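You operate a simulated robot arm through the tools that you are given. There is no shell and no other tool.

You run a simulated robot arm. Do the job below in one go: nothing can be reset, and whatever is moved stays where it is left.

JOB
Put things in order on the table top. At the end: the green dust brush stands where the filter can (marked "No. 8") stood; the green cell from the table top stands where the green dust brush stood; the filter can from the table top stands where the grey small tin (marked "RINGS") stood; the grey small tin from the table top stands on top of the warming hood; whatever was shut is shut again. Leave all else as you found it, and nothing knocked over.

It is judged by the outcome, as a careful person would: the job done as asked, and still so three seconds after it is handed in. It fails if anything else is knocked over, pushed out of place, dropped, spilled or broken.

ROBOT AND FRAMES
A 6-joint arm with a two-finger parallel gripper, fixed in place. Base frame: the origin is at the foot of the arm, x ahead of it, y to its left, z up; the work surface is at about z = 0. Units: mm, degrees, N and s.
With the tool pointing down near the work surface it reaches from about 160 to 420 mm from the base axis. Its first joint turns from -66.0 to 66.0 degrees. Payload 1.57 kg.
Tool frame: the origin (TCP) lies between the finger pads and is the grasp point; the fingertips stand 30 mm ahead of it; z points along the fingers, y is the line along which they close. Largest opening 80 mm; finger width 17, thickness 12; the body of the gripper, 40 by 82 mm, starts 80 mm behind the TCP.
Orientation is that of the tool frame in the base frame, as a unit quaternion [w, x, y, z]. With the fingers straight down and closing along the base's y, the tool's x points along the base's -x, its y along +y and its z along -z.

CONTROLS
- The arm moves only by the tool play_rows. Its argument "moves" is one flat list of numbers, 7 for each row, row after row: the opening, from 0 (shut) to 1 (fully open), then the shift along the tool's x, y, z in mm, then the turn, a rotation vector about the tool's x, y, z in degrees. In form: [fingers, tx, ty, tz, wx, wy, wz, fingers, tx, ty, tz, wx, wy, wz, ...]. A call has 1 to 20 rows; each row shifts and turns the commanded pose from where the row before left it, along the tool's axes as they then stand. A row lasts 0.2 s, in which the tool goes at most 50 mm and 8.6 degrees; a call with a longer step from one row to the next is refused whole, and so is a gripper value outside its range. Where a pose cannot be reached the arm comes as near as it can. A force on the tool above 40 N (or 10 N above the force at the start of the call, whichever is more), or a blocked arm, ends the call early, and 0.2 s more pass. The fingers move at their own pace (about 153 mm/s each) and stop on an object; they squeeze with about 20 N. The grip force told is the motor's: it shows also when the fingers shut on nothing. Time passes only in rows, and 0.2 s behind the last, so rows that do not move let the fingers close. It gives the time, the measured TCP pose, the force on the tool (base axes), the opening and the grip force at its end, in the units of the frame above (readings bear some noise), with the torque about the TCP (base axes, N m) and any sound that the robot's microphone picked up, and new pictures: "pictures" is both (left out), scene, wrist or none.
- Cameras (640 x 400 px; columns grow to the right, rows downward): "scene" is fixed at [52.3, -332.9, 416]; the picture's right is [0.78, -0.63, 0.00], its down [-0.41, -0.51, -0.76] and it looks along [0.48, 0.59, -0.65] (base axes); focal length 221 px, centre (320, 200). "wrist" rides on the gripper at [72, -7, -122] in the tool frame; the picture's right is [0.09, 1.00, 0.00], its down [-0.84, 0.08, -0.54] and it looks along [-0.54, 0.05, 0.84] (tool axes); focal length 238 px, centre (320, 200). There is no depth. A picture from a camera that has moved, and an enlarged one, comes with that camera's place and axes in the base frame and with its lens.
- zoom(camera, box): a new picture of the part [left, top, right, bottom] of that camera's present view, enlarged. The clock stands still meanwhile.
- sign_off(): hands the job in; it is judged then, once.

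Nothing tells you positions but the pictures and the camera data. Unless the task says otherwise, let go and move clear before handing in.

The tools are called after "Emit:" as a command line: name --argument value ..., lists and objects as JSON in quotes. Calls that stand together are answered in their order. play_rows: Moves the arm, as the interface text tells. Its arguments: {"type":"object","properties":{"moves":{"type":"array"},"pictures":{"type":"string","enum":["both","scene","wrist","none"]}},"required":["moves"]} The other tools are called the same way: zoom (camera, box) takes an enlarged picture of a part of a camera's view; sign_off () hands the job in.

At the start:

```text
time: 0.0
tool_pos: [218.4, -67.3, 278.9]
tcp_rot: [0.001, 0.001, 1.0, -0.001]
wrist_force: [-0.6, 0.8, -0.2]
wrist_torque: [-0.03, 0.01, -0.02]
opening: 79.9
gripper_force: 0.0
```

scene: 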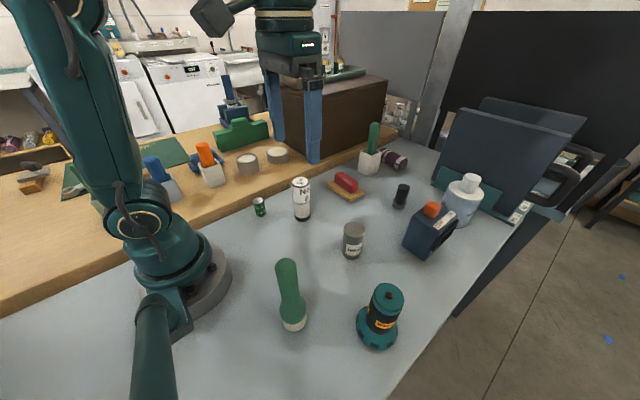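
wrist: 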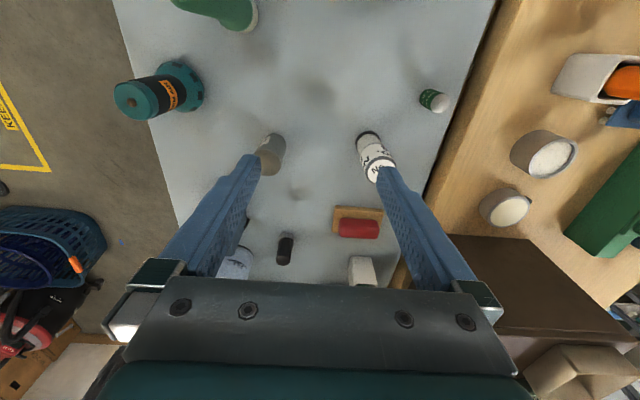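

I see a table top with a green dust brush, teal burner/lantern-like item, grey tin, filter can "No. 8", a small green cell, and other things. I'll first look closer before moving anything.

Emit:
zoom --camera "scene" --box '[230, 160, 430, 285]'

Emit:
zoom --camera "scene" --box '[230, 240, 430, 365]'

Emit:
zoom --camera "scene" --box '[320, 120, 560, 270]'

Emit:
zoom --camera "scene" --box '[140, 60, 400, 222]'

Emit:
zoom --camera "wrist" --box '[110, 0, 510, 250]'

```text
3.20 times, centred on (330, 222) of scene
camera zoom: at [52.3, -332.9, 416.0], right [0.78, -0.63, 0.0], down [-0.41, -0.51, -0.76], along [0.48, 0.59, -0.65], focal length 708 px, centre (288, 128)
```

zoom: 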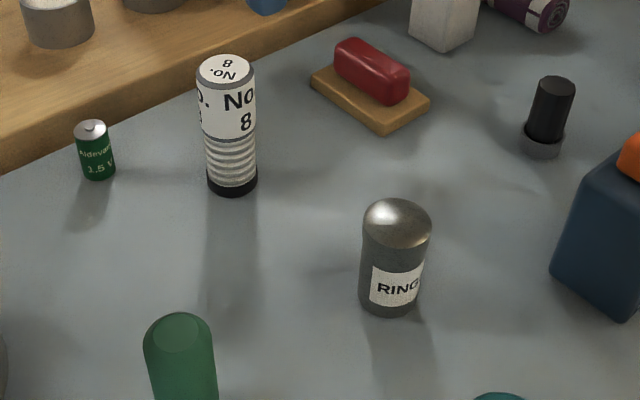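

```text
3.20 times, centred on (330, 302) of scene
camera zoom: at [52.3, -332.9, 416.0], right [0.78, -0.63, 0.0], down [-0.41, -0.51, -0.76], along [0.48, 0.59, -0.65], focal length 708 px, centre (288, -128)
```

zoom: 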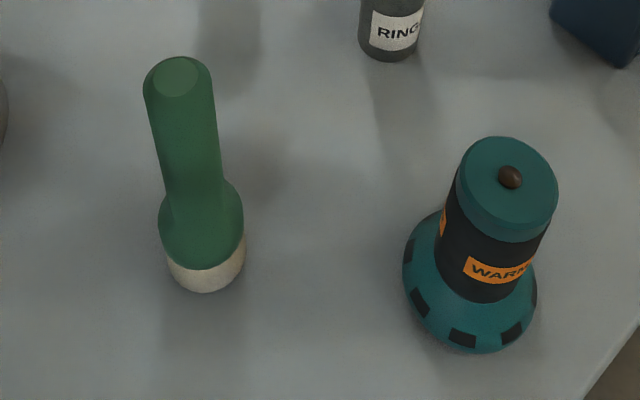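

```text
2.67 times, centred on (440, 195) of scene
camera zoom: at [52.3, -332.9, 416.0], right [0.78, -0.63, 0.0], down [-0.41, -0.51, -0.76], along [0.48, 0.59, -0.65], focal length 590 px, centre (0, 213)
```

zoom: 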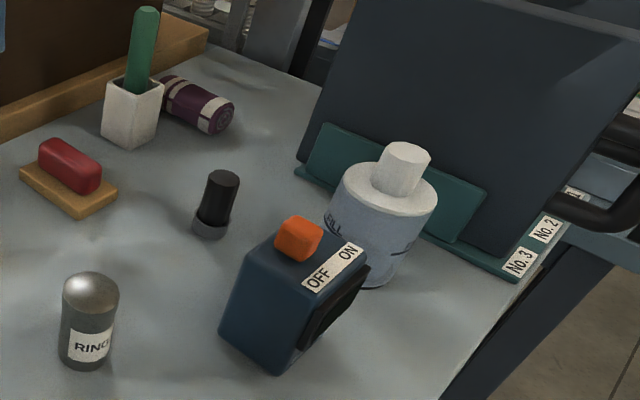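

```text
2.46 times, centred on (270, 141) of scene
camera zoom: at [52.3, -332.9, 416.0], right [0.78, -0.63, 0.0], down [-0.41, -0.51, -0.76], along [0.48, 0.59, -0.65], focal length 545 px, centre (443, 345)
```

zoom: 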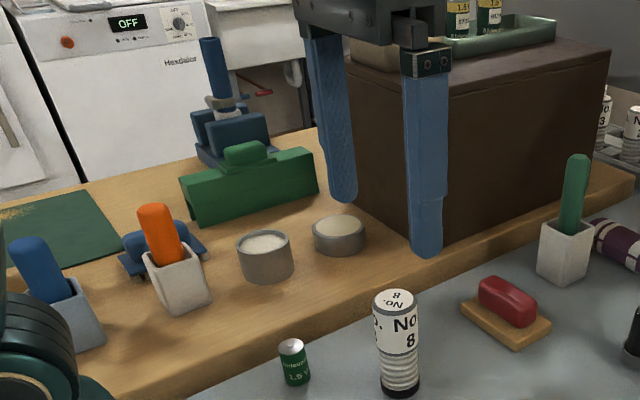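

```text
1.60 times, centred on (310, 125) of wrist
camera zoom: at [146.5, -73.2, 401.9], right [-0.09, 1.0, 0.0], down [0.84, 0.08, 0.54], along [0.54, 0.05, -0.84], focal length 381 px, centre (336, 320)
```

zoom: 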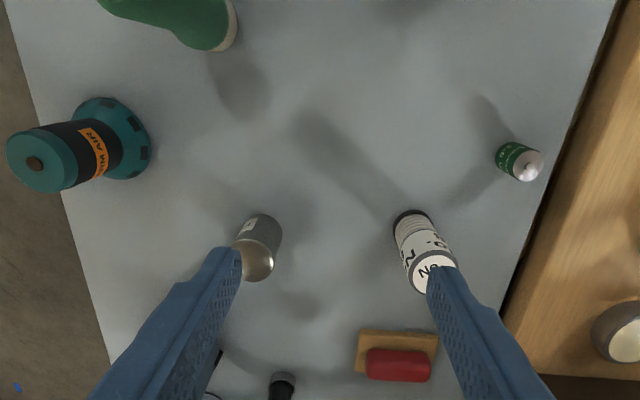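

I need to identify the warming hood and read the labels, so I'm looking closer at the teal object and the surroundings.

Emit:
zoom --camera "scene" --box '[345, 275, 425, 355]'

Emit:
zoom --camera "wrist" --box '[105, 50, 215, 120]'

Emit:
zoom --camera "scene" --box '[320, 50, 440, 125]'

Emit:
zoom --camera "scene" --box '[0, 20, 250, 176]'

Emit:
zoom --camera "scene" --box '[400, 60, 640, 260]'

Emit:
zoom --camera "wrist" --box '[440, 0, 640, 260]'

```text
5.00 times, centred on (385, 315) of scene
camera zoom: at [52.3, -332.9, 416.0], right [0.78, -0.63, 0.0], down [-0.41, -0.51, -0.76], along [0.48, 0.59, -0.65], focal length 1106 px, centre (-5, -375)
```

zoom: 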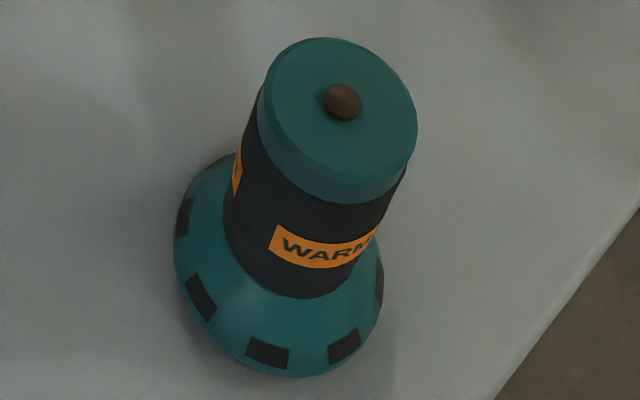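

```text
5.71 times, centred on (160, 85) of wrist
camera zoom: at [146.5, -73.2, 401.9], right [-0.09, 1.0, 0.0], down [0.84, 0.08, 0.54], along [0.54, 0.05, -0.84], focal length 1362 px, centre (1234, 857)
```

zoom: 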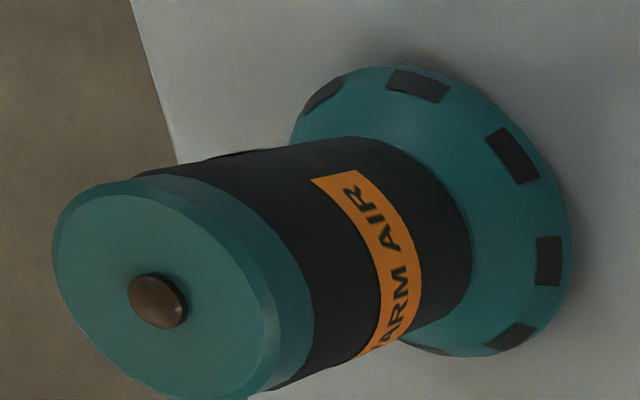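

```text
5.33 times, centred on (380, 88) of scene
camera zoom: at [52.3, -332.9, 416.0], right [0.78, -0.63, 0.0], down [-0.41, -0.51, -0.76], along [0.48, 0.59, -0.65], focal length 1180 px, centre (0, 800)
```

zoom: 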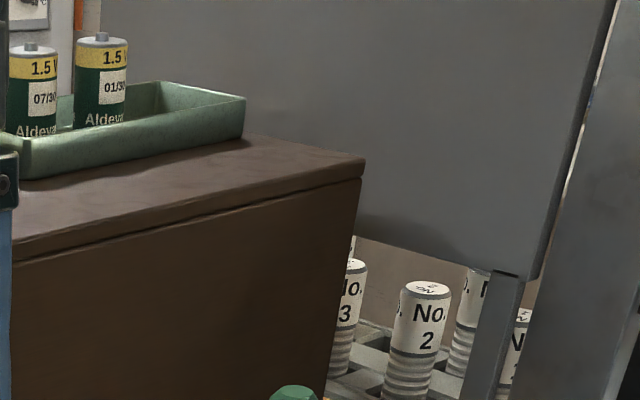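

```text
2.56 times, centred on (125, 98) of scene
camera zoom: at [52.3, -332.9, 416.0], right [0.78, -0.63, 0.0], down [-0.41, -0.51, -0.76], along [0.48, 0.59, -0.65], focal length 566 px, centre (819, 461)
```

zoom: 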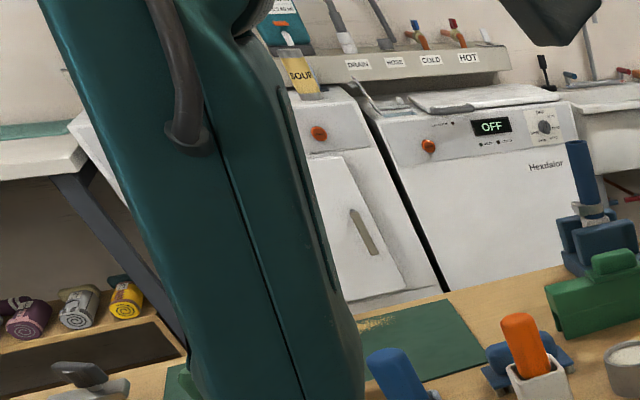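

```text
2.00 times, centred on (520, 160) of scene
camera zoom: at [52.3, -332.9, 416.0], right [0.78, -0.63, 0.0], down [-0.41, -0.51, -0.76], along [0.48, 0.59, -0.65], focal length 443 px, centre (-80, 280)
```

zoom: 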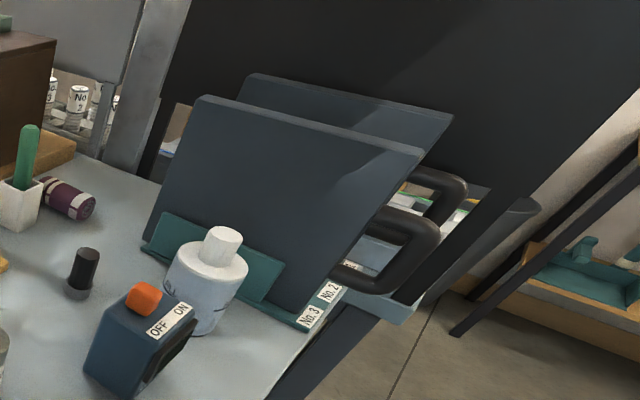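

```text
1.54 times, centred on (540, 130) of wrist
camera zoom: at [146.5, -73.2, 401.9], right [-0.09, 1.0, 0.0], down [0.84, 0.08, 0.54], along [0.54, 0.05, -0.84], focal length 367 px, centre (-18, 308)
```

zoom: 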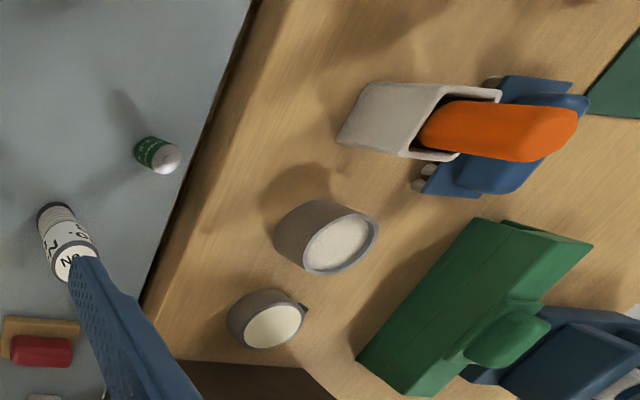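

The teal "WARM AIR" unit appears to be the warming hood, standing near (217,-283). I'm moving up and over to view it better with the wrist camera, staying clear of everything.

Emit:
play_rows --moves '[1, 17.7, -41, 9.7, 0, 0, 0, 1, 17.7, -41, 9.7, 0, 0, 0, 1, 17.7, -41, 9.7, 0, 0, 0, 1, 0, 0, 0, 0, 0, 8.33, 1, 0, 0, 0, 0, 0, 8.33, 1, 0, 0, 0, 0, 0, 8.33, 1, 0, 0, 0, 0, 0, 8.33, 1, 0, 0, 0, 0, 0, 8.33, 1, 0, 0, 0, 0, 0, 8.33, 1, 0, 0, 0, 0, 0, 0]' --pictures "both"

```text
time: 2.2
tool_pos: [166.1, -190.5, 251.1]
tcp_rot: [0.002, 0.424, 0.906, 0.0]
wrist_force: [-0.4, 0.5, -0.5]
wrist_torque: [-0.03, -0.01, 0.02]
opening: 79.9
gripper_force: 0.0
camera wrist: at [113.8, -138.6, 373.4], right [0.71, 0.71, 0.0], down [0.59, -0.59, 0.54], along [0.39, -0.38, -0.84], focal length 238 px, centre (320, 200)
```

scene: 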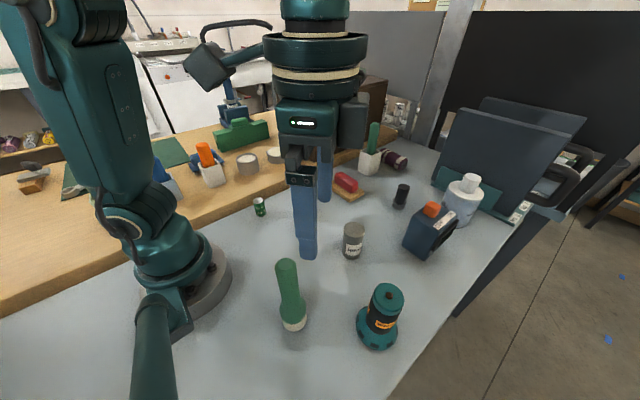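
wrist: 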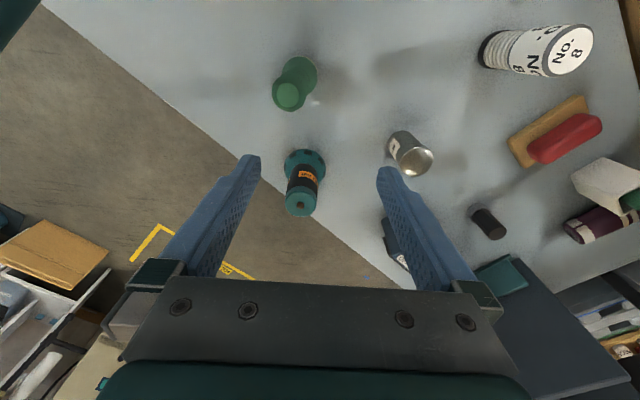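

The wrist camera now sees the hood, brush, tin and can. I'm zooming in to refine positions and judge the brown knob on the hood.

Emit:
zoom --camera "wrist" --box '[265, 130, 345, 230]'

Emit:
zoom --camera "wrist" --box '[250, 30, 450, 190]'

Emit:
zoom --camera "wrist" --box '[370, 110, 450, 190]'

```text
4.00 times, centred on (305, 180) of wrist
camera zoom: at [113.8, -138.6, 373.4], right [0.71, 0.71, 0.0], down [0.59, -0.59, 0.54], along [0.39, -0.38, -0.84], focal length 953 px, centre (380, 280)
```

zoom: 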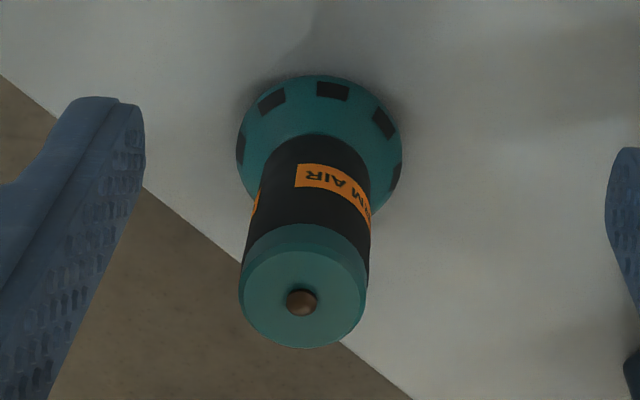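

```text
2.50 times, centred on (350, 110) of wrist
camera zoom: at [113.8, -138.6, 373.4], right [0.71, 0.71, 0.0], down [0.59, -0.59, 0.54], along [0.39, -0.38, -0.84], focal length 596 px, centre (245, 425)
```

zoom: 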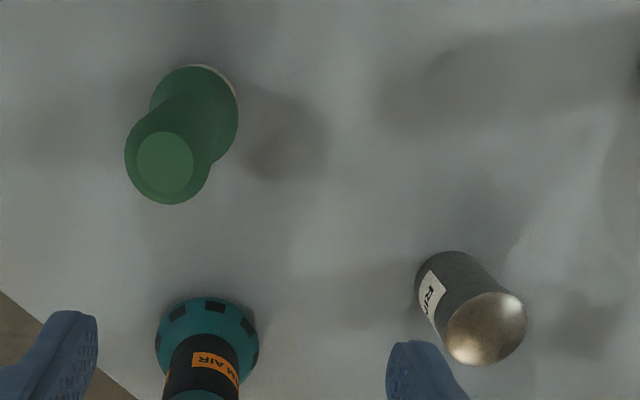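

```text
5.00 times, centred on (410, 150) of wrist
camera zoom: at [113.8, -138.6, 373.4], right [0.71, 0.71, 0.0], down [0.59, -0.59, 0.54], along [0.39, -0.38, -0.84], focal length 1192 px, centre (-130, 450)
```

zoom: 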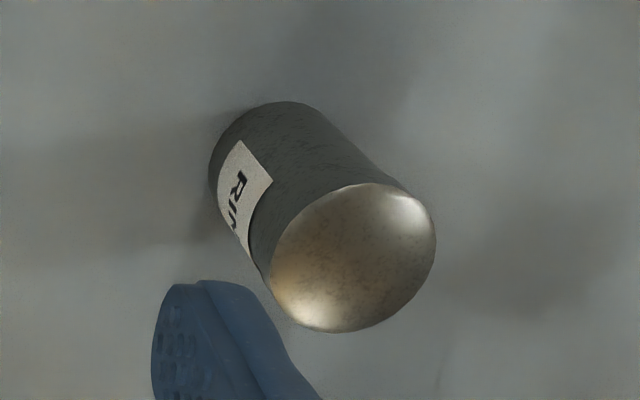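

The hood top has a small brown knob whose shape matters for standing the tin on it. I'll take a near-horizontal side view of it from the +y side, keeping the fingers well clear.

Emit:
play_rows --moves '[1, -18.9, 20.1, 0, 0, 0, 0, 1, -18.9, 20.1, 0, 0, 0, 0, 1, 0, 0, 0, 0, 0, 8, 1, 0, 0, 0, 0, 0, 8, 1, 0, 0, 0, 0, 0, 8, 1, 0, 0, 0, 0, 0, 8, 1, 0, 0, 0, 0, 0, 8, 1, 0, 0, 0, 0, -8, 0, 1, 0, 0, 0, 0, -8, 0, 1, 0, 0, 0, 0, -8, 0, 1, 0, 0, 0, 0, -8, 0, 1, 0, 0, 0, 0, -8, 0, 1, 0, 0, 0, 0, 0, 0]' --pictures "both"

```text
time: 5.0
tool_pos: [219.9, -193.4, 250.2]
tcp_rot: [0.244, 0.665, 0.663, -0.244]
wrist_force: [-0.5, 1.1, -0.3]
wrist_torque: [-0.01, 0.02, 0.02]
opening: 79.9
gripper_force: 0.1
camera wrist: at [212.9, -59.5, 298.1], right [1.0, 0.07, -0.06], down [0.07, -0.29, 0.95], along [0.05, -0.95, -0.29], focal length 238 px, centre (320, 200)
```

scene: 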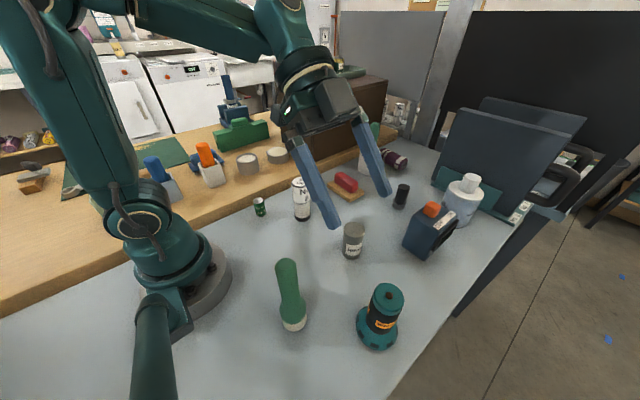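
wrist: 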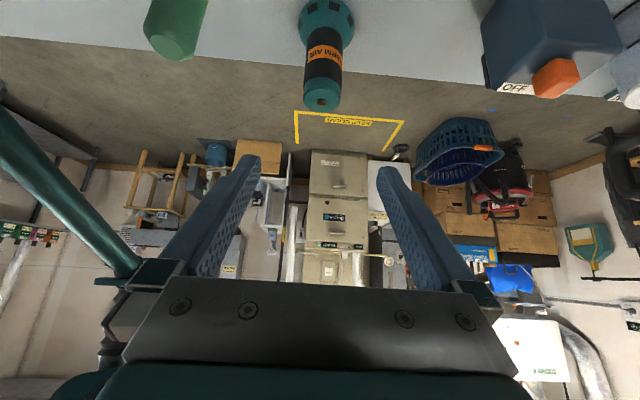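

The wrist view is upside-down here but clear. I'll lower straight down (about 115 mm) to see the hood's top edge-on between the open fingers.

Emit:
play_rows --moves '[1, 18.5, 0, 22, 0, 0, 0, 1, 18.5, 0, 22, 0, 0, 0, 1, 18.5, 0, 22, 0, 0, 0, 1, 18.5, 0, 22, 0, 0, 0, 1, 0, 0, 0, 0, 0, 0]' --pictures "both"

Emit:
zoom --camera "wrist" --box '[270, 80, 370, 230]'

```text
time: 6.2
tool_pos: [219.2, -192.6, 134.2]
tcp_rot: [0.243, 0.665, 0.664, -0.241]
wrist_force: [0.1, 0.0, 0.0]
wrist_torque: [0.0, 0.01, 0.01]
opening: 80.0
gripper_force: 0.1
camera wrist: at [211.7, -58.9, 183.1], right [1.0, 0.07, -0.06], down [0.08, -0.29, 0.95], along [0.05, -0.95, -0.3], focal length 238 px, centre (320, 200)
```

scene: 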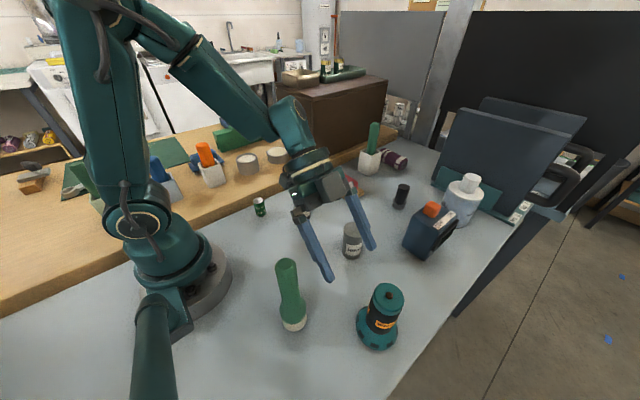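
wrist: 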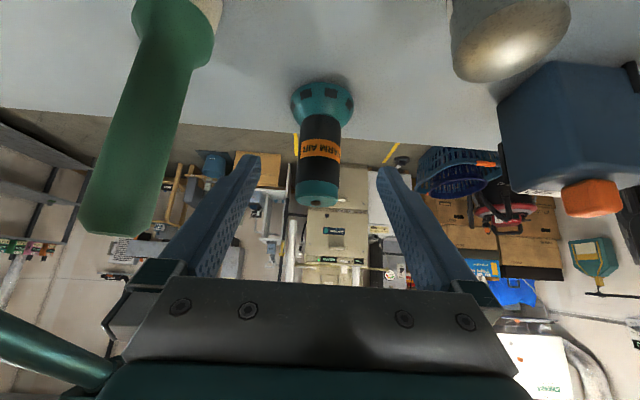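

```text
2.67 times, centred on (320, 155) of wrist
camera zoom: at [211.7, -58.9, 183.1], right [1.0, 0.07, -0.06], down [0.08, -0.29, 0.95], along [0.05, -0.95, -0.3], focal length 636 px, centre (320, 320)
```

zoom: 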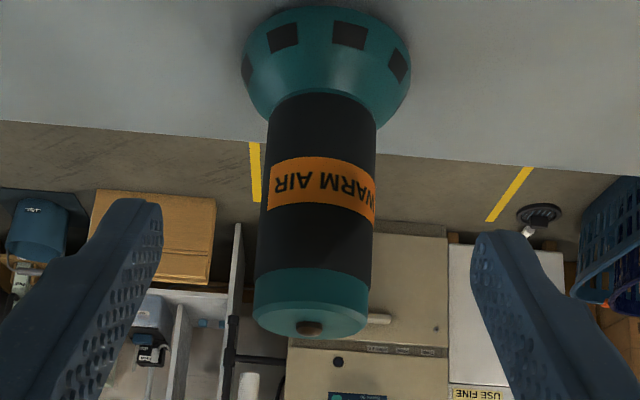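

The hood's cap shows a small low knob; I'm zooming tighter on it, and at the tin and brush from here.

Emit:
zoom --camera "wrist" --box '[296, 180, 346, 215]'

Emit:
zoom --camera "wrist" --box '[440, 0, 640, 125]'

Emit:
zoom --camera "wrist" --box '[60, 0, 260, 240]'

```text
11.43 times, centred on (321, 198) of wrist
camera zoom: at [211.7, -58.9, 183.1], right [1.0, 0.07, -0.06], down [0.08, -0.29, 0.95], along [0.05, -0.95, -0.3], focal length 2724 px, centre (309, 229)
```

zoom: 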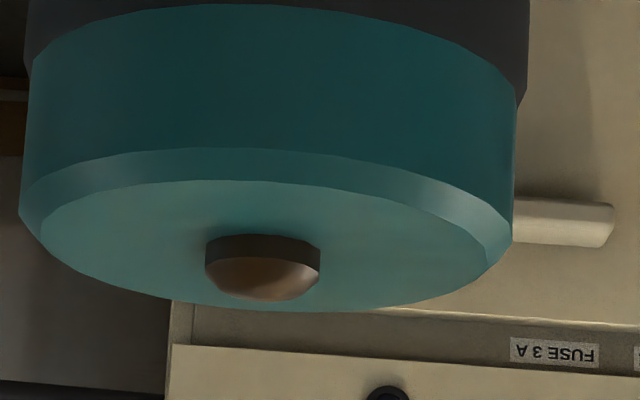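

```text
3.20 times, centred on (540, 62) of wrist
camera zoom: at [211.7, -58.9, 183.1], right [1.0, 0.07, -0.06], down [0.08, -0.29, 0.95], along [0.05, -0.95, -0.3], focal length 763 px, centre (-384, 640)
```

zoom: 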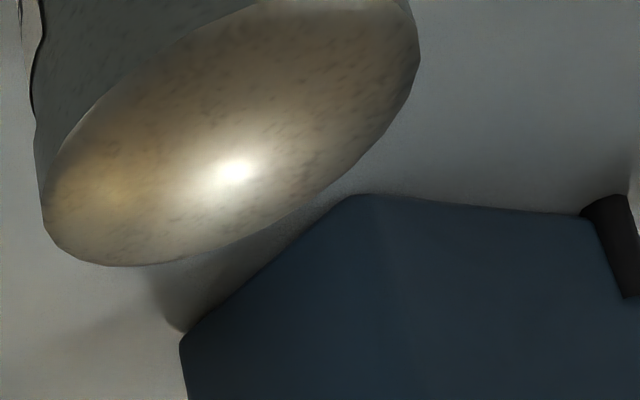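

```text
1.67 times, centred on (160, 120) of wrist
camera zoom: at [211.7, -58.9, 183.1], right [1.0, 0.07, -0.06], down [0.08, -0.29, 0.95], along [0.05, -0.95, -0.3], focal length 397 px, centre (587, 333)
```

zoom: 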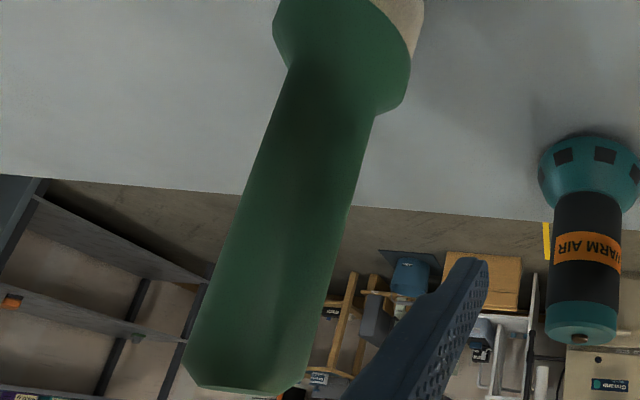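

The hood's knob is a low button about 10 mm wide. I'm also checking the blue box so that I'm sure which object is the hood.

Emit:
zoom --camera "scene" --box '[390, 160, 500, 270]'

Emit:
zoom --camera "wrist" --box '[480, 40, 640, 230]'

```text
3.64 times, centred on (445, 215) of scene
camera zoom: at [52.3, -332.9, 416.0], right [0.78, -0.63, 0.0], down [-0.41, -0.51, -0.76], along [0.48, 0.59, -0.65], focal length 805 px, centre (-134, 146)
```

zoom: 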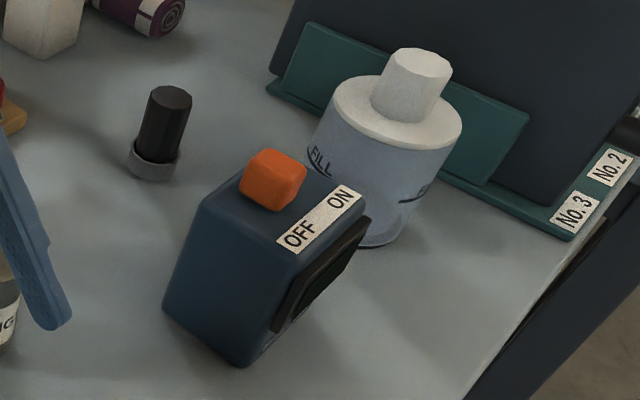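

```text
2.11 times, centred on (560, 135) of wrist
camera zoom: at [211.7, -58.9, 183.1], right [1.0, 0.07, -0.06], down [0.08, -0.29, 0.95], along [0.05, -0.95, -0.3], focal length 502 px, centre (-185, 337)
```

zoom: 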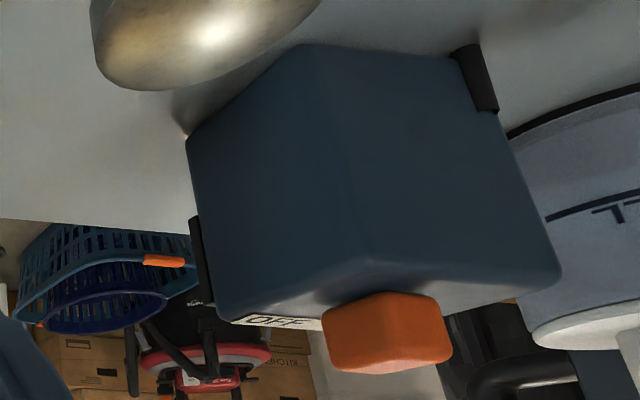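

I'm confident the teal WARM AIR unit (cloche-like, with a knob) is the warming hood. Next I go back up to a vertical tool and hover above the grey tin to measure it closely.

Emit:
play_rows --moves '[1, -18.5, 0, -22, 0, 0, 0, 1, -18.5, 0, -22, 0, 0, 0, 1, -18.5, 0, -22, 0, 0, 0, 1, -18.5, 0, -22, 0, 0, 0, 1, 0, 0, 0, 0, 8, 0, 1, 0, 0, 0, 0, 8, 0, 1, 0, 0, 0, 0, 8, 0, 1, 0, 0, 0, 0, 8, 0, 1, 0, 0, 0, 0, 8, 0, 1, 17.5, 26.7, 13.3, 0, 0, 0, 1, 17.5, 26.7, 13.3, 0, 0, 0, 1, 17.5, 26.7, 13.3, 0, 0, 0, 1, 0, 0, 0, 0, 0, 0]' --pictures "both"

Emit:
zoom --camera "wrist" --box '[240, 100, 400, 260]'

```text
time: 9.0
tool_pos: [298.8, -142.2, 210.2]
tcp_rot: [0.0, 0.708, 0.706, 0.001]
wrist_force: [0.1, -0.7, 0.4]
wrist_torque: [-0.01, 0.01, 0.02]
opening: 79.9
gripper_force: 0.1
camera wrist: at [291.8, -69.1, 333.1], right [1.0, 0.09, 0.0], down [0.07, -0.84, 0.54], along [0.05, -0.54, -0.84], focal length 238 px, centre (320, 200)
```

scene: 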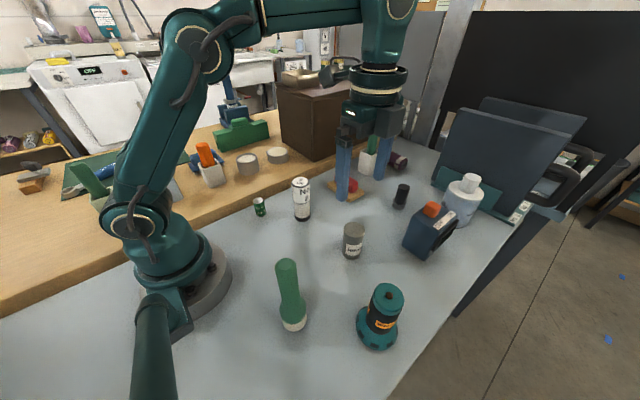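
wrist: 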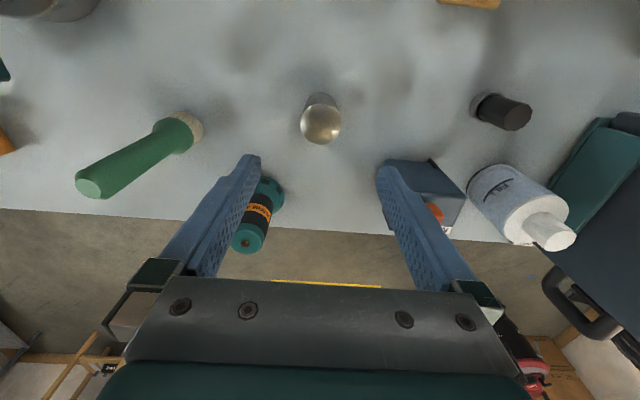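

```text
2.50 times, centred on (320, 180) of wrist
camera zoom: at [291.8, -69.1, 333.1], right [1.0, 0.09, 0.0], down [0.07, -0.84, 0.54], along [0.05, -0.54, -0.84], focal length 596 px, centre (320, 250)
```

zoom: 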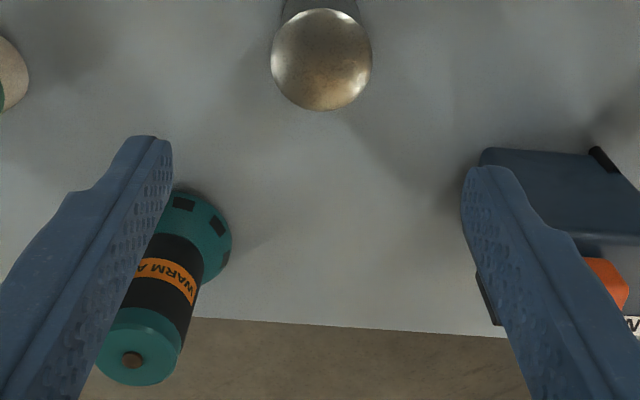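

The tin measures about 43 mm across and 75 mm tall, centred near (299.3,-138.5). I'll lower around it, close gently to centre it along x, then reopen.

Emit:
play_rows --moves '[1, 3.7, 0.7, 30, 0, 0, 0, 1, 0, 0, 35, 0, 0, 0, 1, 0, 0, 35, 0, 0, 0, 1, 0, 0, 35, 0, 0, 0, 1, 0, 0, 20, 0, 0, 0, 1, 0, 0, 10, 0, 0, 0, 1, 0, 0, 0, 0, 0, 0]' --pictures "both"

```text
time: 10.6
tool_pos: [302.3, -137.8, 44.4]
tcp_rot: [0.001, 0.708, 0.706, 0.0]
wrist_force: [-0.8, 0.7, -0.6]
wrist_torque: [0.0, -0.02, -0.02]
opening: 80.2
gripper_force: 0.1
camera wrist: at [294.4, -65.1, 167.7], right [1.0, 0.09, 0.0], down [0.07, -0.84, 0.54], along [0.05, -0.54, -0.84], focal length 238 px, centre (320, 200)
```

scene: 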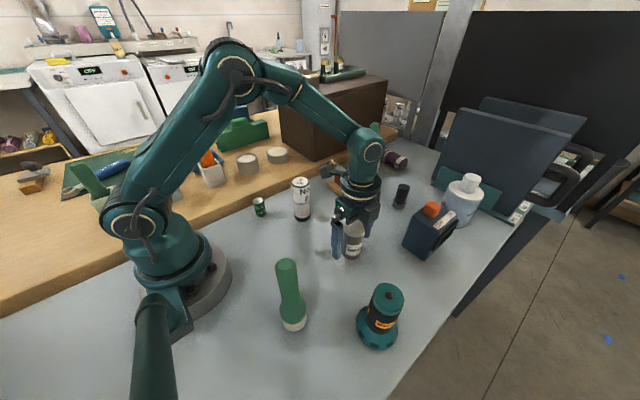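
wrist: 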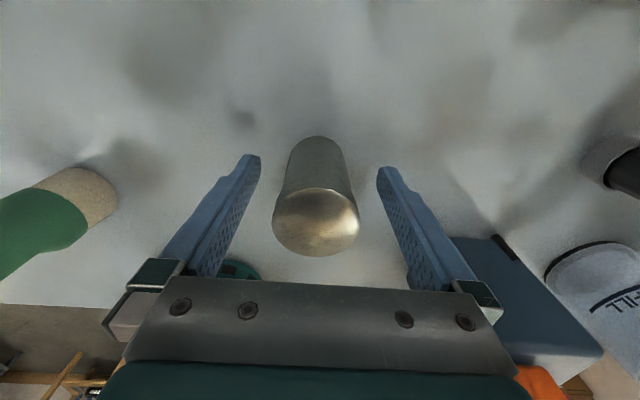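

The fingers straddle the tin with good clearance. Now I close to centre it along x and check.

Emit:
play_rows --moves '[0.6, 0, 0, 0, 0, 0, 0, 0.4, 0, 0, 0, 0, 0, 0, 0.4, 0, 0, 0, 0, 0, 0]' --pictures "wrist"

```text
time: 11.4
tool_pos: [301.9, -137.6, 44.6]
tcp_rot: [0.001, 0.708, 0.707, 0.0]
wrist_force: [-0.4, -0.7, 0.1]
wrist_torque: [0.01, -0.02, 0.03]
opening: 42.1
gripper_force: 19.6
camera wrist: at [294.4, -65.1, 167.9], right [1.0, 0.09, 0.0], down [0.08, -0.84, 0.54], along [0.05, -0.54, -0.84], focal length 238 px, centre (320, 200)
```

wrist: 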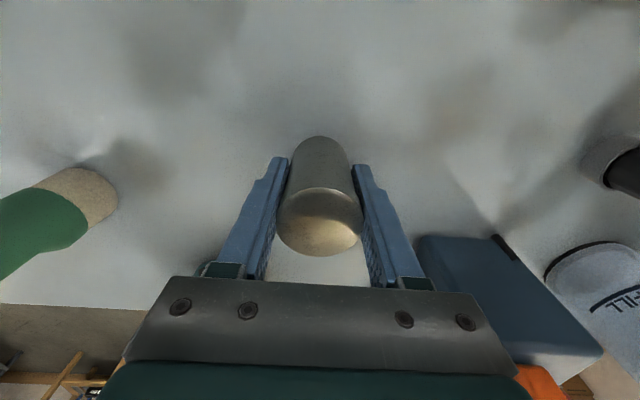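

The tin is 42 mm wide and now centred along x at about x=302 (it originally stood at about (300,-138.5)). I'll open, turn 90°, and close again to centre it along y.

Emit:
play_rows --moves '[1, 0, 0, 0, 0, 0, 0, 1, 0, 0, 0, 0, 0, 0, 1, 0, 0, 0, 0, 0, -8.2, 1, 0, 0, 0, 0, 0, -8.2, 1, 0, 0, 0, 0, 0, -8.2, 1, 0, 0, 0, 0, 0, -8.2, 1, 0, 0, 0, 0, 0, -8.2, 1, 0, 0, 0, 0, 0, -8.2, 1, 0, 0, 0, 0, 0, -8.2, 1, 0, 0, 0, 0, 0, -8.2, 1, 0, 0, 0, 0, 0, -8.2, 1, 0, 0, 0, 0, 0, -8.2, 1, 0, 0, 0, 0, 0, -8, 1, 0, 0, 0, 0, 0, 0]' --pictures "wrist"

```text
time: 14.4
tool_pos: [301.2, -137.5, 45.8]
tcp_rot: [0.001, 0.0, 1.0, -0.001]
wrist_force: [0.8, -0.5, -0.4]
wrist_torque: [0.0, 0.0, 0.01]
opening: 79.8
gripper_force: 0.0
camera wrist: at [229.4, -144.0, 167.9], right [-0.09, 1.0, 0.0], down [0.84, 0.08, 0.54], along [0.54, 0.05, -0.84], focal length 238 px, centre (320, 200)
```

wrist: 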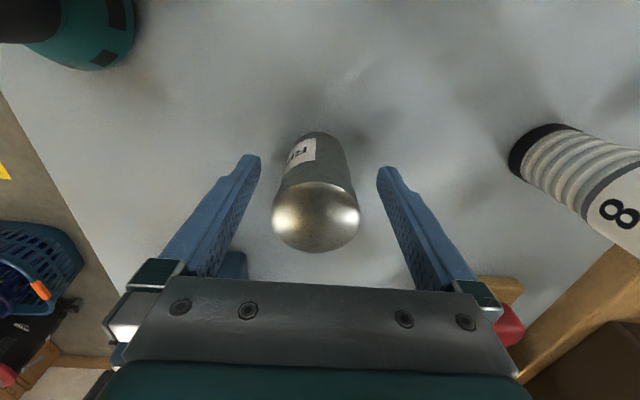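

Emit:
play_rows --moves '[0.6, 0, 0, 0, 0, 0, 0, 0.4, 0, 0, 0, 0, 0, 0, 0.4, 0, 0, 0, 0, 0, 0]' --pictures "wrist"

```text
time: 15.2
tool_pos: [302.6, -138.5, 45.3]
tcp_rot: [0.001, 0.001, 1.0, -0.001]
wrist_force: [0.2, -0.1, 0.5]
wrist_torque: [-0.03, 0.01, -0.01]
opening: 42.1
gripper_force: 19.7
camera wrist: at [229.4, -143.8, 167.9], right [-0.09, 1.0, 0.0], down [0.84, 0.08, 0.54], along [0.54, 0.05, -0.84], focal length 238 px, centre (320, 200)
```

wrist: 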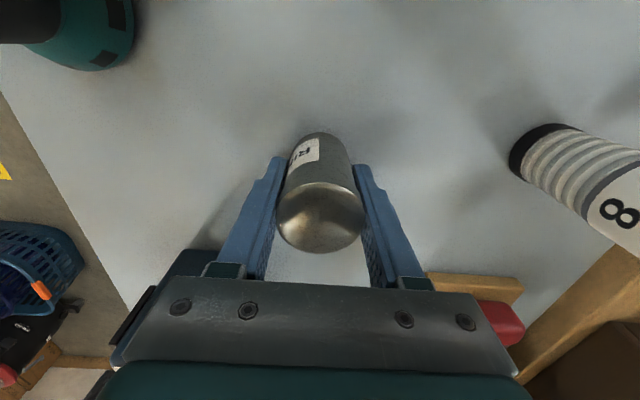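

The tin is now centred under the tool in both directions. I'll open and rise straight up 130 mm to take a calibration picture of the tin top before using the same view on the hood.

Emit:
play_rows --moves '[1, 0, 0, 0, 0, 0, 0, 1, 0, 0, 0, 0, 0, 0, 1, 0, 0, -15, 0, 0, 0, 1, 0, 0, -35, 0, 0, 0, 1, 0, 0, -40, 0, 0, 0, 1, 0, 0, -40, 0, 0, 0, 1, 0, 0, 0, 0, 0, 0, 1, 0, 0, 0, 0, 0, 0]' --pictures "wrist"

Emit:
zoom --camera "wrist" --box '[280, 100, 360, 150]'

```text
time: 17.0
tool_pos: [302.1, -138.2, 178.2]
tcp_rot: [0.001, 0.001, 1.0, 0.0]
wrist_force: [0.0, -0.1, 0.1]
wrist_torque: [-0.01, 0.0, 0.04]
opening: 80.0
gripper_force: 0.0
camera wrist: at [229.5, -144.6, 301.2], right [-0.09, 1.0, 0.0], down [0.84, 0.08, 0.54], along [0.54, 0.05, -0.84], focal length 238 px, centre (320, 200)
```

wrist: 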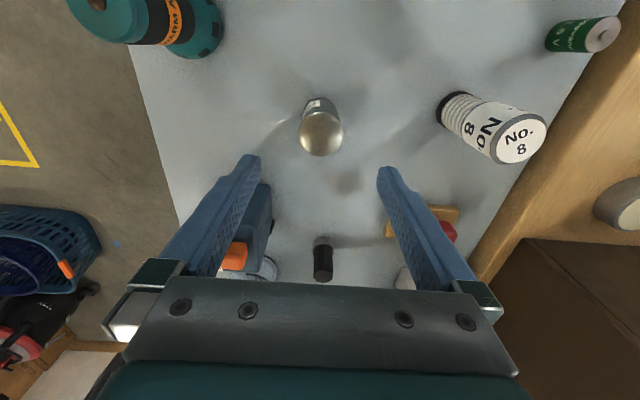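

```text
8.00 times, centred on (320, 125) of wrist
camera zoom: at [229.5, -144.6, 301.2], right [-0.09, 1.0, 0.0], down [0.84, 0.08, 0.54], along [0.54, 0.05, -0.84], focal length 1907 px, centre (320, 800)
```

zoom: 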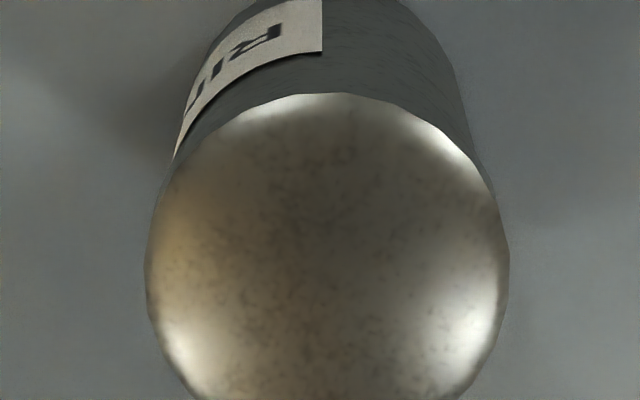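

Emit:
zoom --camera "wrist" --box '[280, 90, 360, 170]'

```text
5.00 times, centred on (320, 130) of wrist
camera zoom: at [229.5, -144.6, 301.2], right [-0.09, 1.0, 0.0], down [0.84, 0.08, 0.54], along [0.54, 0.05, -0.84], focal length 1192 px, centre (320, 550)
```

zoom: 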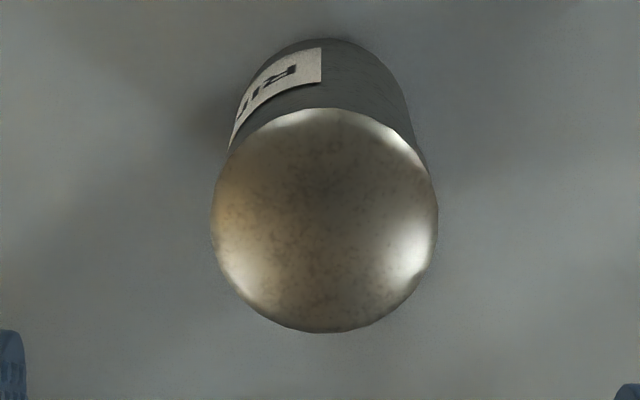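

Calibration looks consistent (tin about 71 mm tall, camera data good to about 1–2 mm). Now, with the gripper empty, I hover above the hood in the same orientation to locate its knob precisely.

Emit:
play_rows --moves '[1, 20.1, -35.5, -10.5, 0, 0, 0, 1, 20.1, -35.5, -10.5, 0, 0, 0, 1, 20.1, -35.5, -10.5, 0, 0, 0, 1, 20.1, -35.5, -10.5, 0, 0, 0, 1, 0, 0, 0, 0, 0, 0, 1, 0, 0, 0, 0, 0, 0]' --pictures "wrist"

Emit:
zoom --camera "wrist" --box '[280, 90, 360, 170]'

```text
time: 18.4
tool_pos: [219.2, -280.3, 217.7]
tcp_rot: [0.001, 0.001, 1.0, 0.0]
wrist_force: [0.2, 0.3, 0.3]
wrist_torque: [-0.01, 0.02, -0.04]
opening: 79.8
gripper_force: 0.1
camera wrist: at [146.7, -286.0, 340.9], right [-0.09, 1.0, 0.0], down [0.84, 0.08, 0.54], along [0.54, 0.05, -0.84], focal length 238 px, centre (320, 200)
```

wrist: 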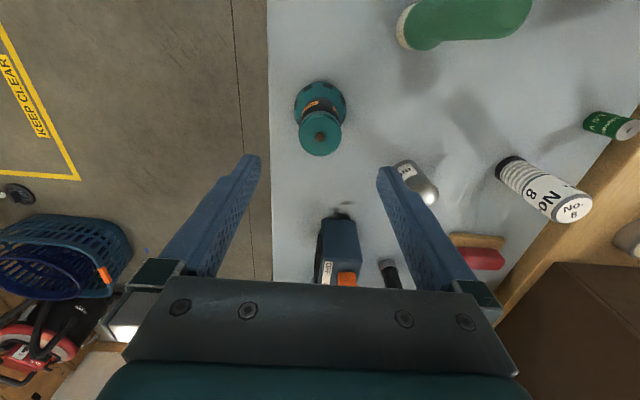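

```text
5.00 times, centred on (320, 130) of wrist
camera zoom: at [146.7, -286.0, 340.9], right [-0.09, 1.0, 0.0], down [0.84, 0.08, 0.54], along [0.54, 0.05, -0.84], focal length 1192 px, centre (320, 550)
```

zoom: 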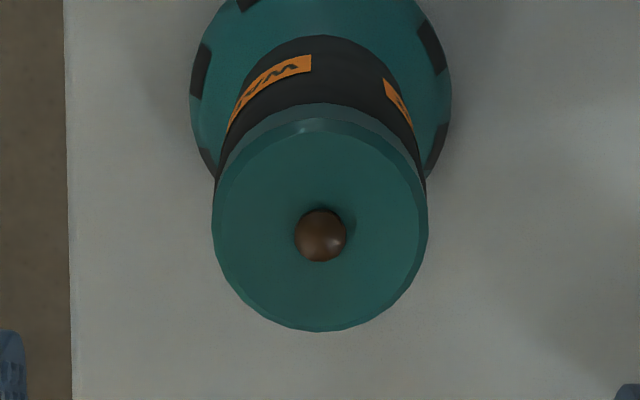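

The hood axis is at about (217.7,-279.9) with its cap near z≈115, about 1 mm off the present tool axis. Now I retrace back to the tin, grip it and lift.

Emit:
play_rows --moves '[1, -20.1, 35.5, 10.5, 0, 0, 0, 1, -20.1, 35.5, 10.5, 0, 0, 0, 1, -20.1, 35.5, 10.5, 0, 0, 0, 1, -20.1, 35.5, 10.5, 0, 0, 0, 1, 0, 0, 0, 0, 0, 0, 1, 0, 0, 40, 0, 0, 0, 1, 0, 0, 40, 0, 0, 0, 1, 0, 0, 30, 0, 0, 0, 1, 0, 0, 20, 0, 0, 0, 1, 0, 0, 0, 0, 0, 0, 1, 0, 0, 0, 0, 0, 0, 0.6, 0, 0, 0, 0, 0, 0, 0.3, 0, 0, 0, 0, 0, 0, 0.3, 0, 0, 0, 0, 0, 0, 0.3, 0, 0, 0, 0, 0, 0]' --pictures "wrist"

```text
time: 21.6
tool_pos: [301.7, -137.6, 42.7]
tcp_rot: [0.001, 0.0, 1.0, -0.001]
wrist_force: [0.0, 0.4, -0.4]
wrist_torque: [0.01, -0.01, -0.02]
opening: 42.0
gripper_force: 20.3
camera wrist: at [229.6, -143.5, 165.4], right [-0.09, 1.0, 0.0], down [0.84, 0.08, 0.54], along [0.54, 0.05, -0.84], focal length 238 px, centre (320, 200)
```

wrist: 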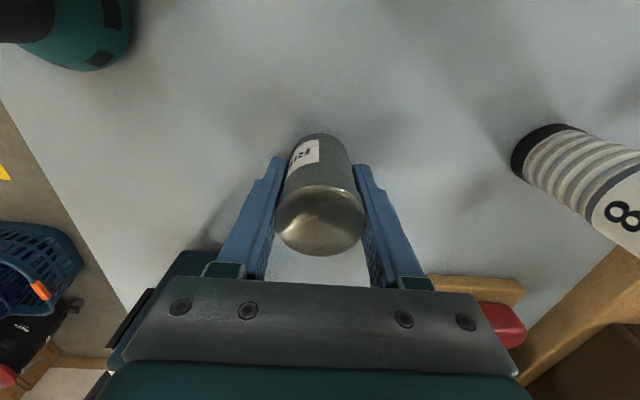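

The tin is gripped (TCP about 43 mm above its base). I lift it straight up.

Emit:
play_rows --moves '[0.3, 0, 0, -5, 0, 0, 0, 0.3, 0, 0, -15, 0, 0, 0, 0.3, 0, 0, -25, 0, 0, 0, 0.3, 0, 0, -30, 0, 0, 0, 0.3, 0, 0, -30, 0, 0, 0, 0.3, 0, 0, -30, 0, 0, 0, 0.3, 0, 0, -25, 0, 0, 0, 0.3, 0, 0, -12, 0, 0, 0, 0.3, 0, 0, 0, 0, 0, 0]' --pictures "both"

```text
time: 23.6
tool_pos: [301.4, -135.9, 217.2]
tcp_rot: [0.0, 0.0, 1.0, -0.001]
wrist_force: [-1.0, -0.1, -1.7]
wrist_torque: [0.02, 0.0, -0.02]
opening: 42.3
gripper_force: 20.5
camera wrist: at [228.5, -142.4, 339.9], right [-0.09, 1.0, 0.0], down [0.84, 0.08, 0.54], along [0.54, 0.05, -0.84], focal length 238 px, centre (320, 200)
```

scene: 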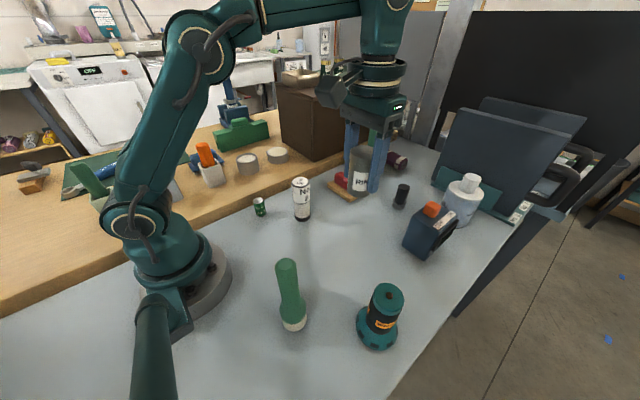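
wrist: 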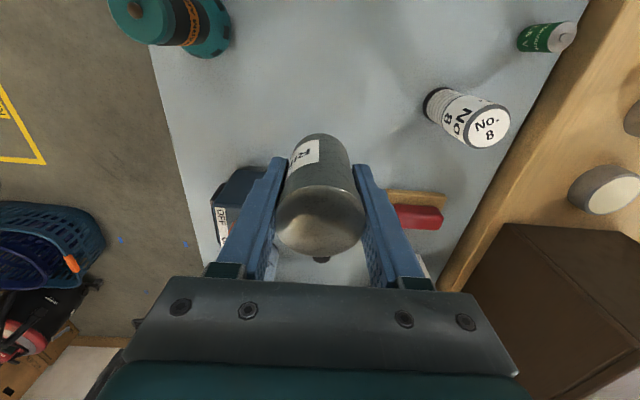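

The tin is held firmly. I carry it over to just above the hood, keeping 55 mm clearance, then check alignment.

Emit:
play_rows --moves '[0.3, 7, -12, 0, 0, 0, 0, 0.3, 13.4, -24.2, 0, 0, 0, 0, 0.3, 13.4, -24.2, 0, 0, 0, 0, 0.3, 13.4, -24.2, 0, 0, 0, 0, 0.3, 13.4, -24.2, 0, 0, 0, 0, 0.3, 13.4, -24.2, 0, 0, 0, 0, 0.3, 6.4, -12.2, 0, 0, 0, 0, 0.3, 0, 0, 0, 0, 0, 0, 0.3, 0, 0, 0, 0, 0, 0]' --pictures "both"

```text
time: 25.6
tool_pos: [221.7, -281.6, 217.2]
tcp_rot: [0.001, 0.001, 1.0, -0.001]
wrist_force: [0.1, 0.1, -0.8]
wrist_torque: [0.01, -0.02, 0.0]
opening: 42.4
gripper_force: 19.6
camera wrist: at [148.8, -287.2, 339.9], right [-0.09, 1.0, 0.0], down [0.84, 0.08, 0.54], along [0.54, 0.05, -0.84], focal length 238 px, centre (320, 200)
```

scene: 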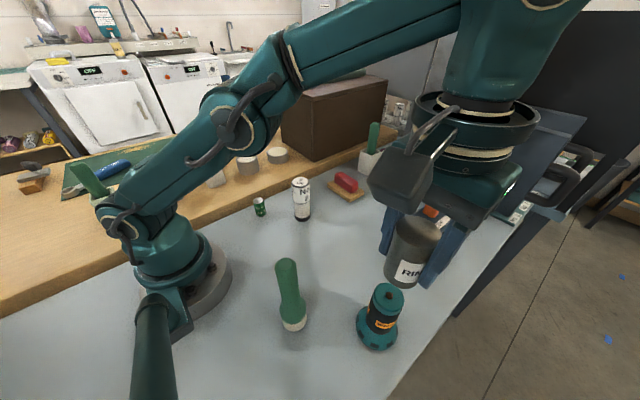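
wrist: 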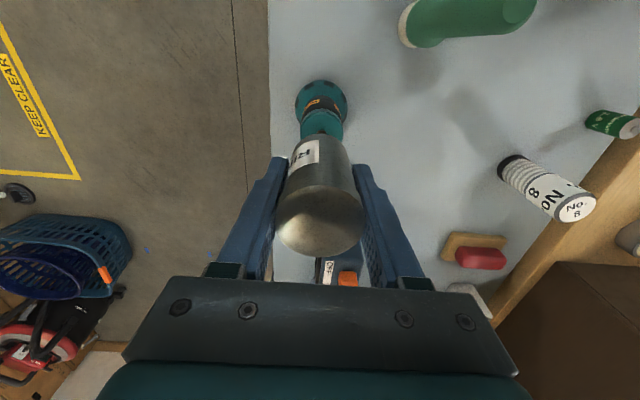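

I correct 3 mm in x and lower to just above the knob, then check the alignment in the scene view.

Emit:
play_rows --moves '[0.3, 3.1, 0.3, 10, 0, 0, 0, 0.3, 0, 0, 15, 0, 0, 0, 0.3, 0, 0, 12, 0, 0, 0, 0.3, 0, 0, 6, 0, 0, 0, 0.3, 0, 0, 0, 0, 0, 0, 0.3, 0, 0, 0, 0, 0, 0]' --pictures "both"

Emit:
zoom --camera "scene" --box '[335, 230, 465, 360]'

```text
time: 27.0
tool_pos: [219.0, -281.4, 175.4]
tcp_rot: [0.001, 0.001, 1.0, 0.0]
wrist_force: [0.7, 0.5, -1.0]
wrist_torque: [0.02, -0.02, -0.03]
opening: 42.1
gripper_force: 19.9
camera wrist: at [145.9, -287.6, 297.0], right [-0.09, 1.0, 0.0], down [0.84, 0.08, 0.54], along [0.54, 0.05, -0.84], focal length 238 px, centre (320, 200)
```

scene: 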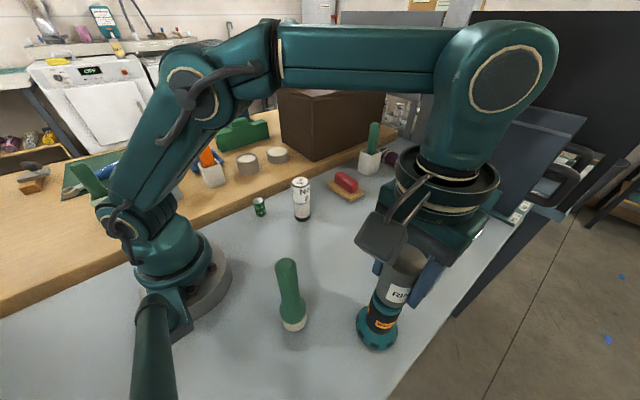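
wrist: 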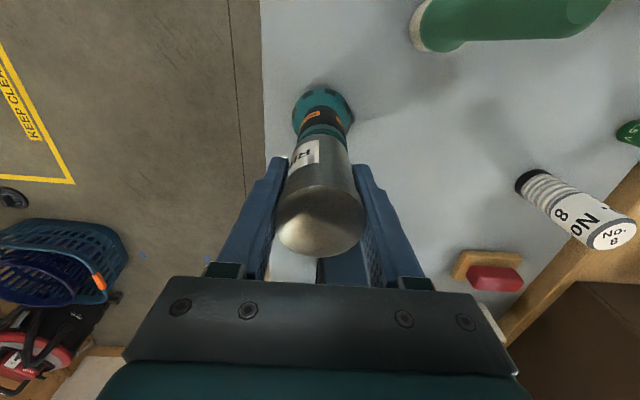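

```text
3.08 times, centred on (400, 295) of scene
camera zoom: at [52.3, -332.9, 416.0], right [0.78, -0.63, 0.0], down [-0.41, -0.51, -0.76], along [0.48, 0.59, -0.65], focal length 681 px, centre (74, -92)
```

zoom: 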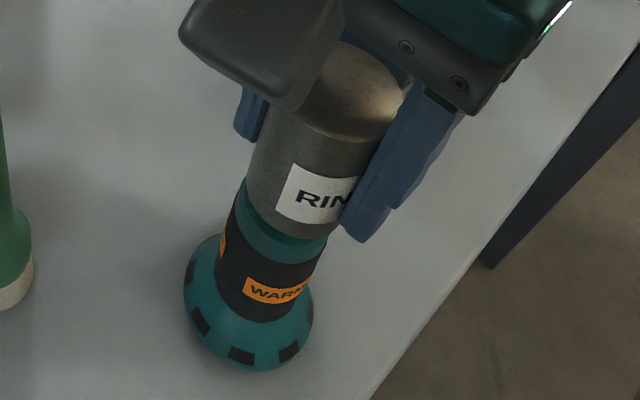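

Emit:
zoom --camera "scene" --box '[365, 255, 425, 315]'

Emit:
zoom --camera "wrist" --box '[280, 75, 370, 175]'

```text
6.67 times, centred on (395, 285) of scene
camera zoom: at [52.3, -332.9, 416.0], right [0.78, -0.63, 0.0], down [-0.41, -0.51, -0.76], along [0.48, 0.59, -0.65], focal length 1475 px, centre (-180, -367)
```

zoom: 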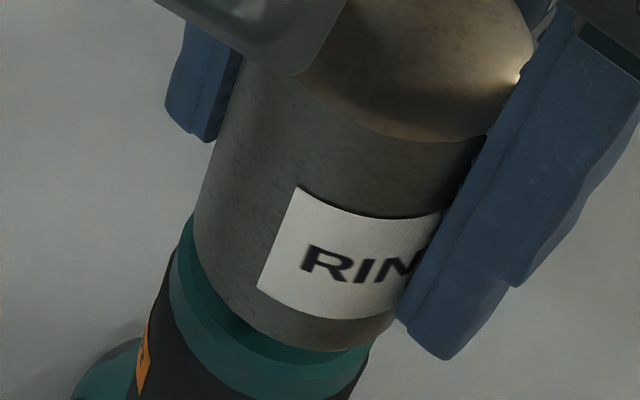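

```text
4.00 times, centred on (325, 125) of wrist
camera zoom: at [145.9, -287.6, 297.0], right [-0.09, 1.0, 0.0], down [0.84, 0.08, 0.54], along [0.54, 0.05, -0.84], focal length 953 px, centre (300, 500)
```

zoom: 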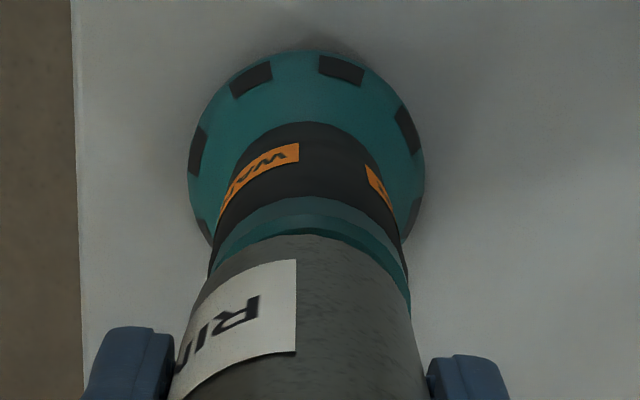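

The alignment looks right within about 1 mm. I'll make a tiny correction and lower slowly until contact.

Emit:
play_rows --moves '[0.3, 0.4, 0.4, 4, 0, 0, 0, 0.3, 0, 0, 3, 0, 0, 0, 0.3, 0, 0, 2, 0, 0, 0, 0.3, 0, 0, 0, 0, 0, 0]' --pictures "none"

```text
time: 28.0
tool_pos: [217.9, -281.8, 166.7]
tcp_rot: [0.001, 0.0, 1.0, -0.001]
wrist_force: [-0.5, 1.0, -1.6]
wrist_torque: [0.01, -0.01, -0.01]
opening: 42.3
gripper_force: 20.1
```

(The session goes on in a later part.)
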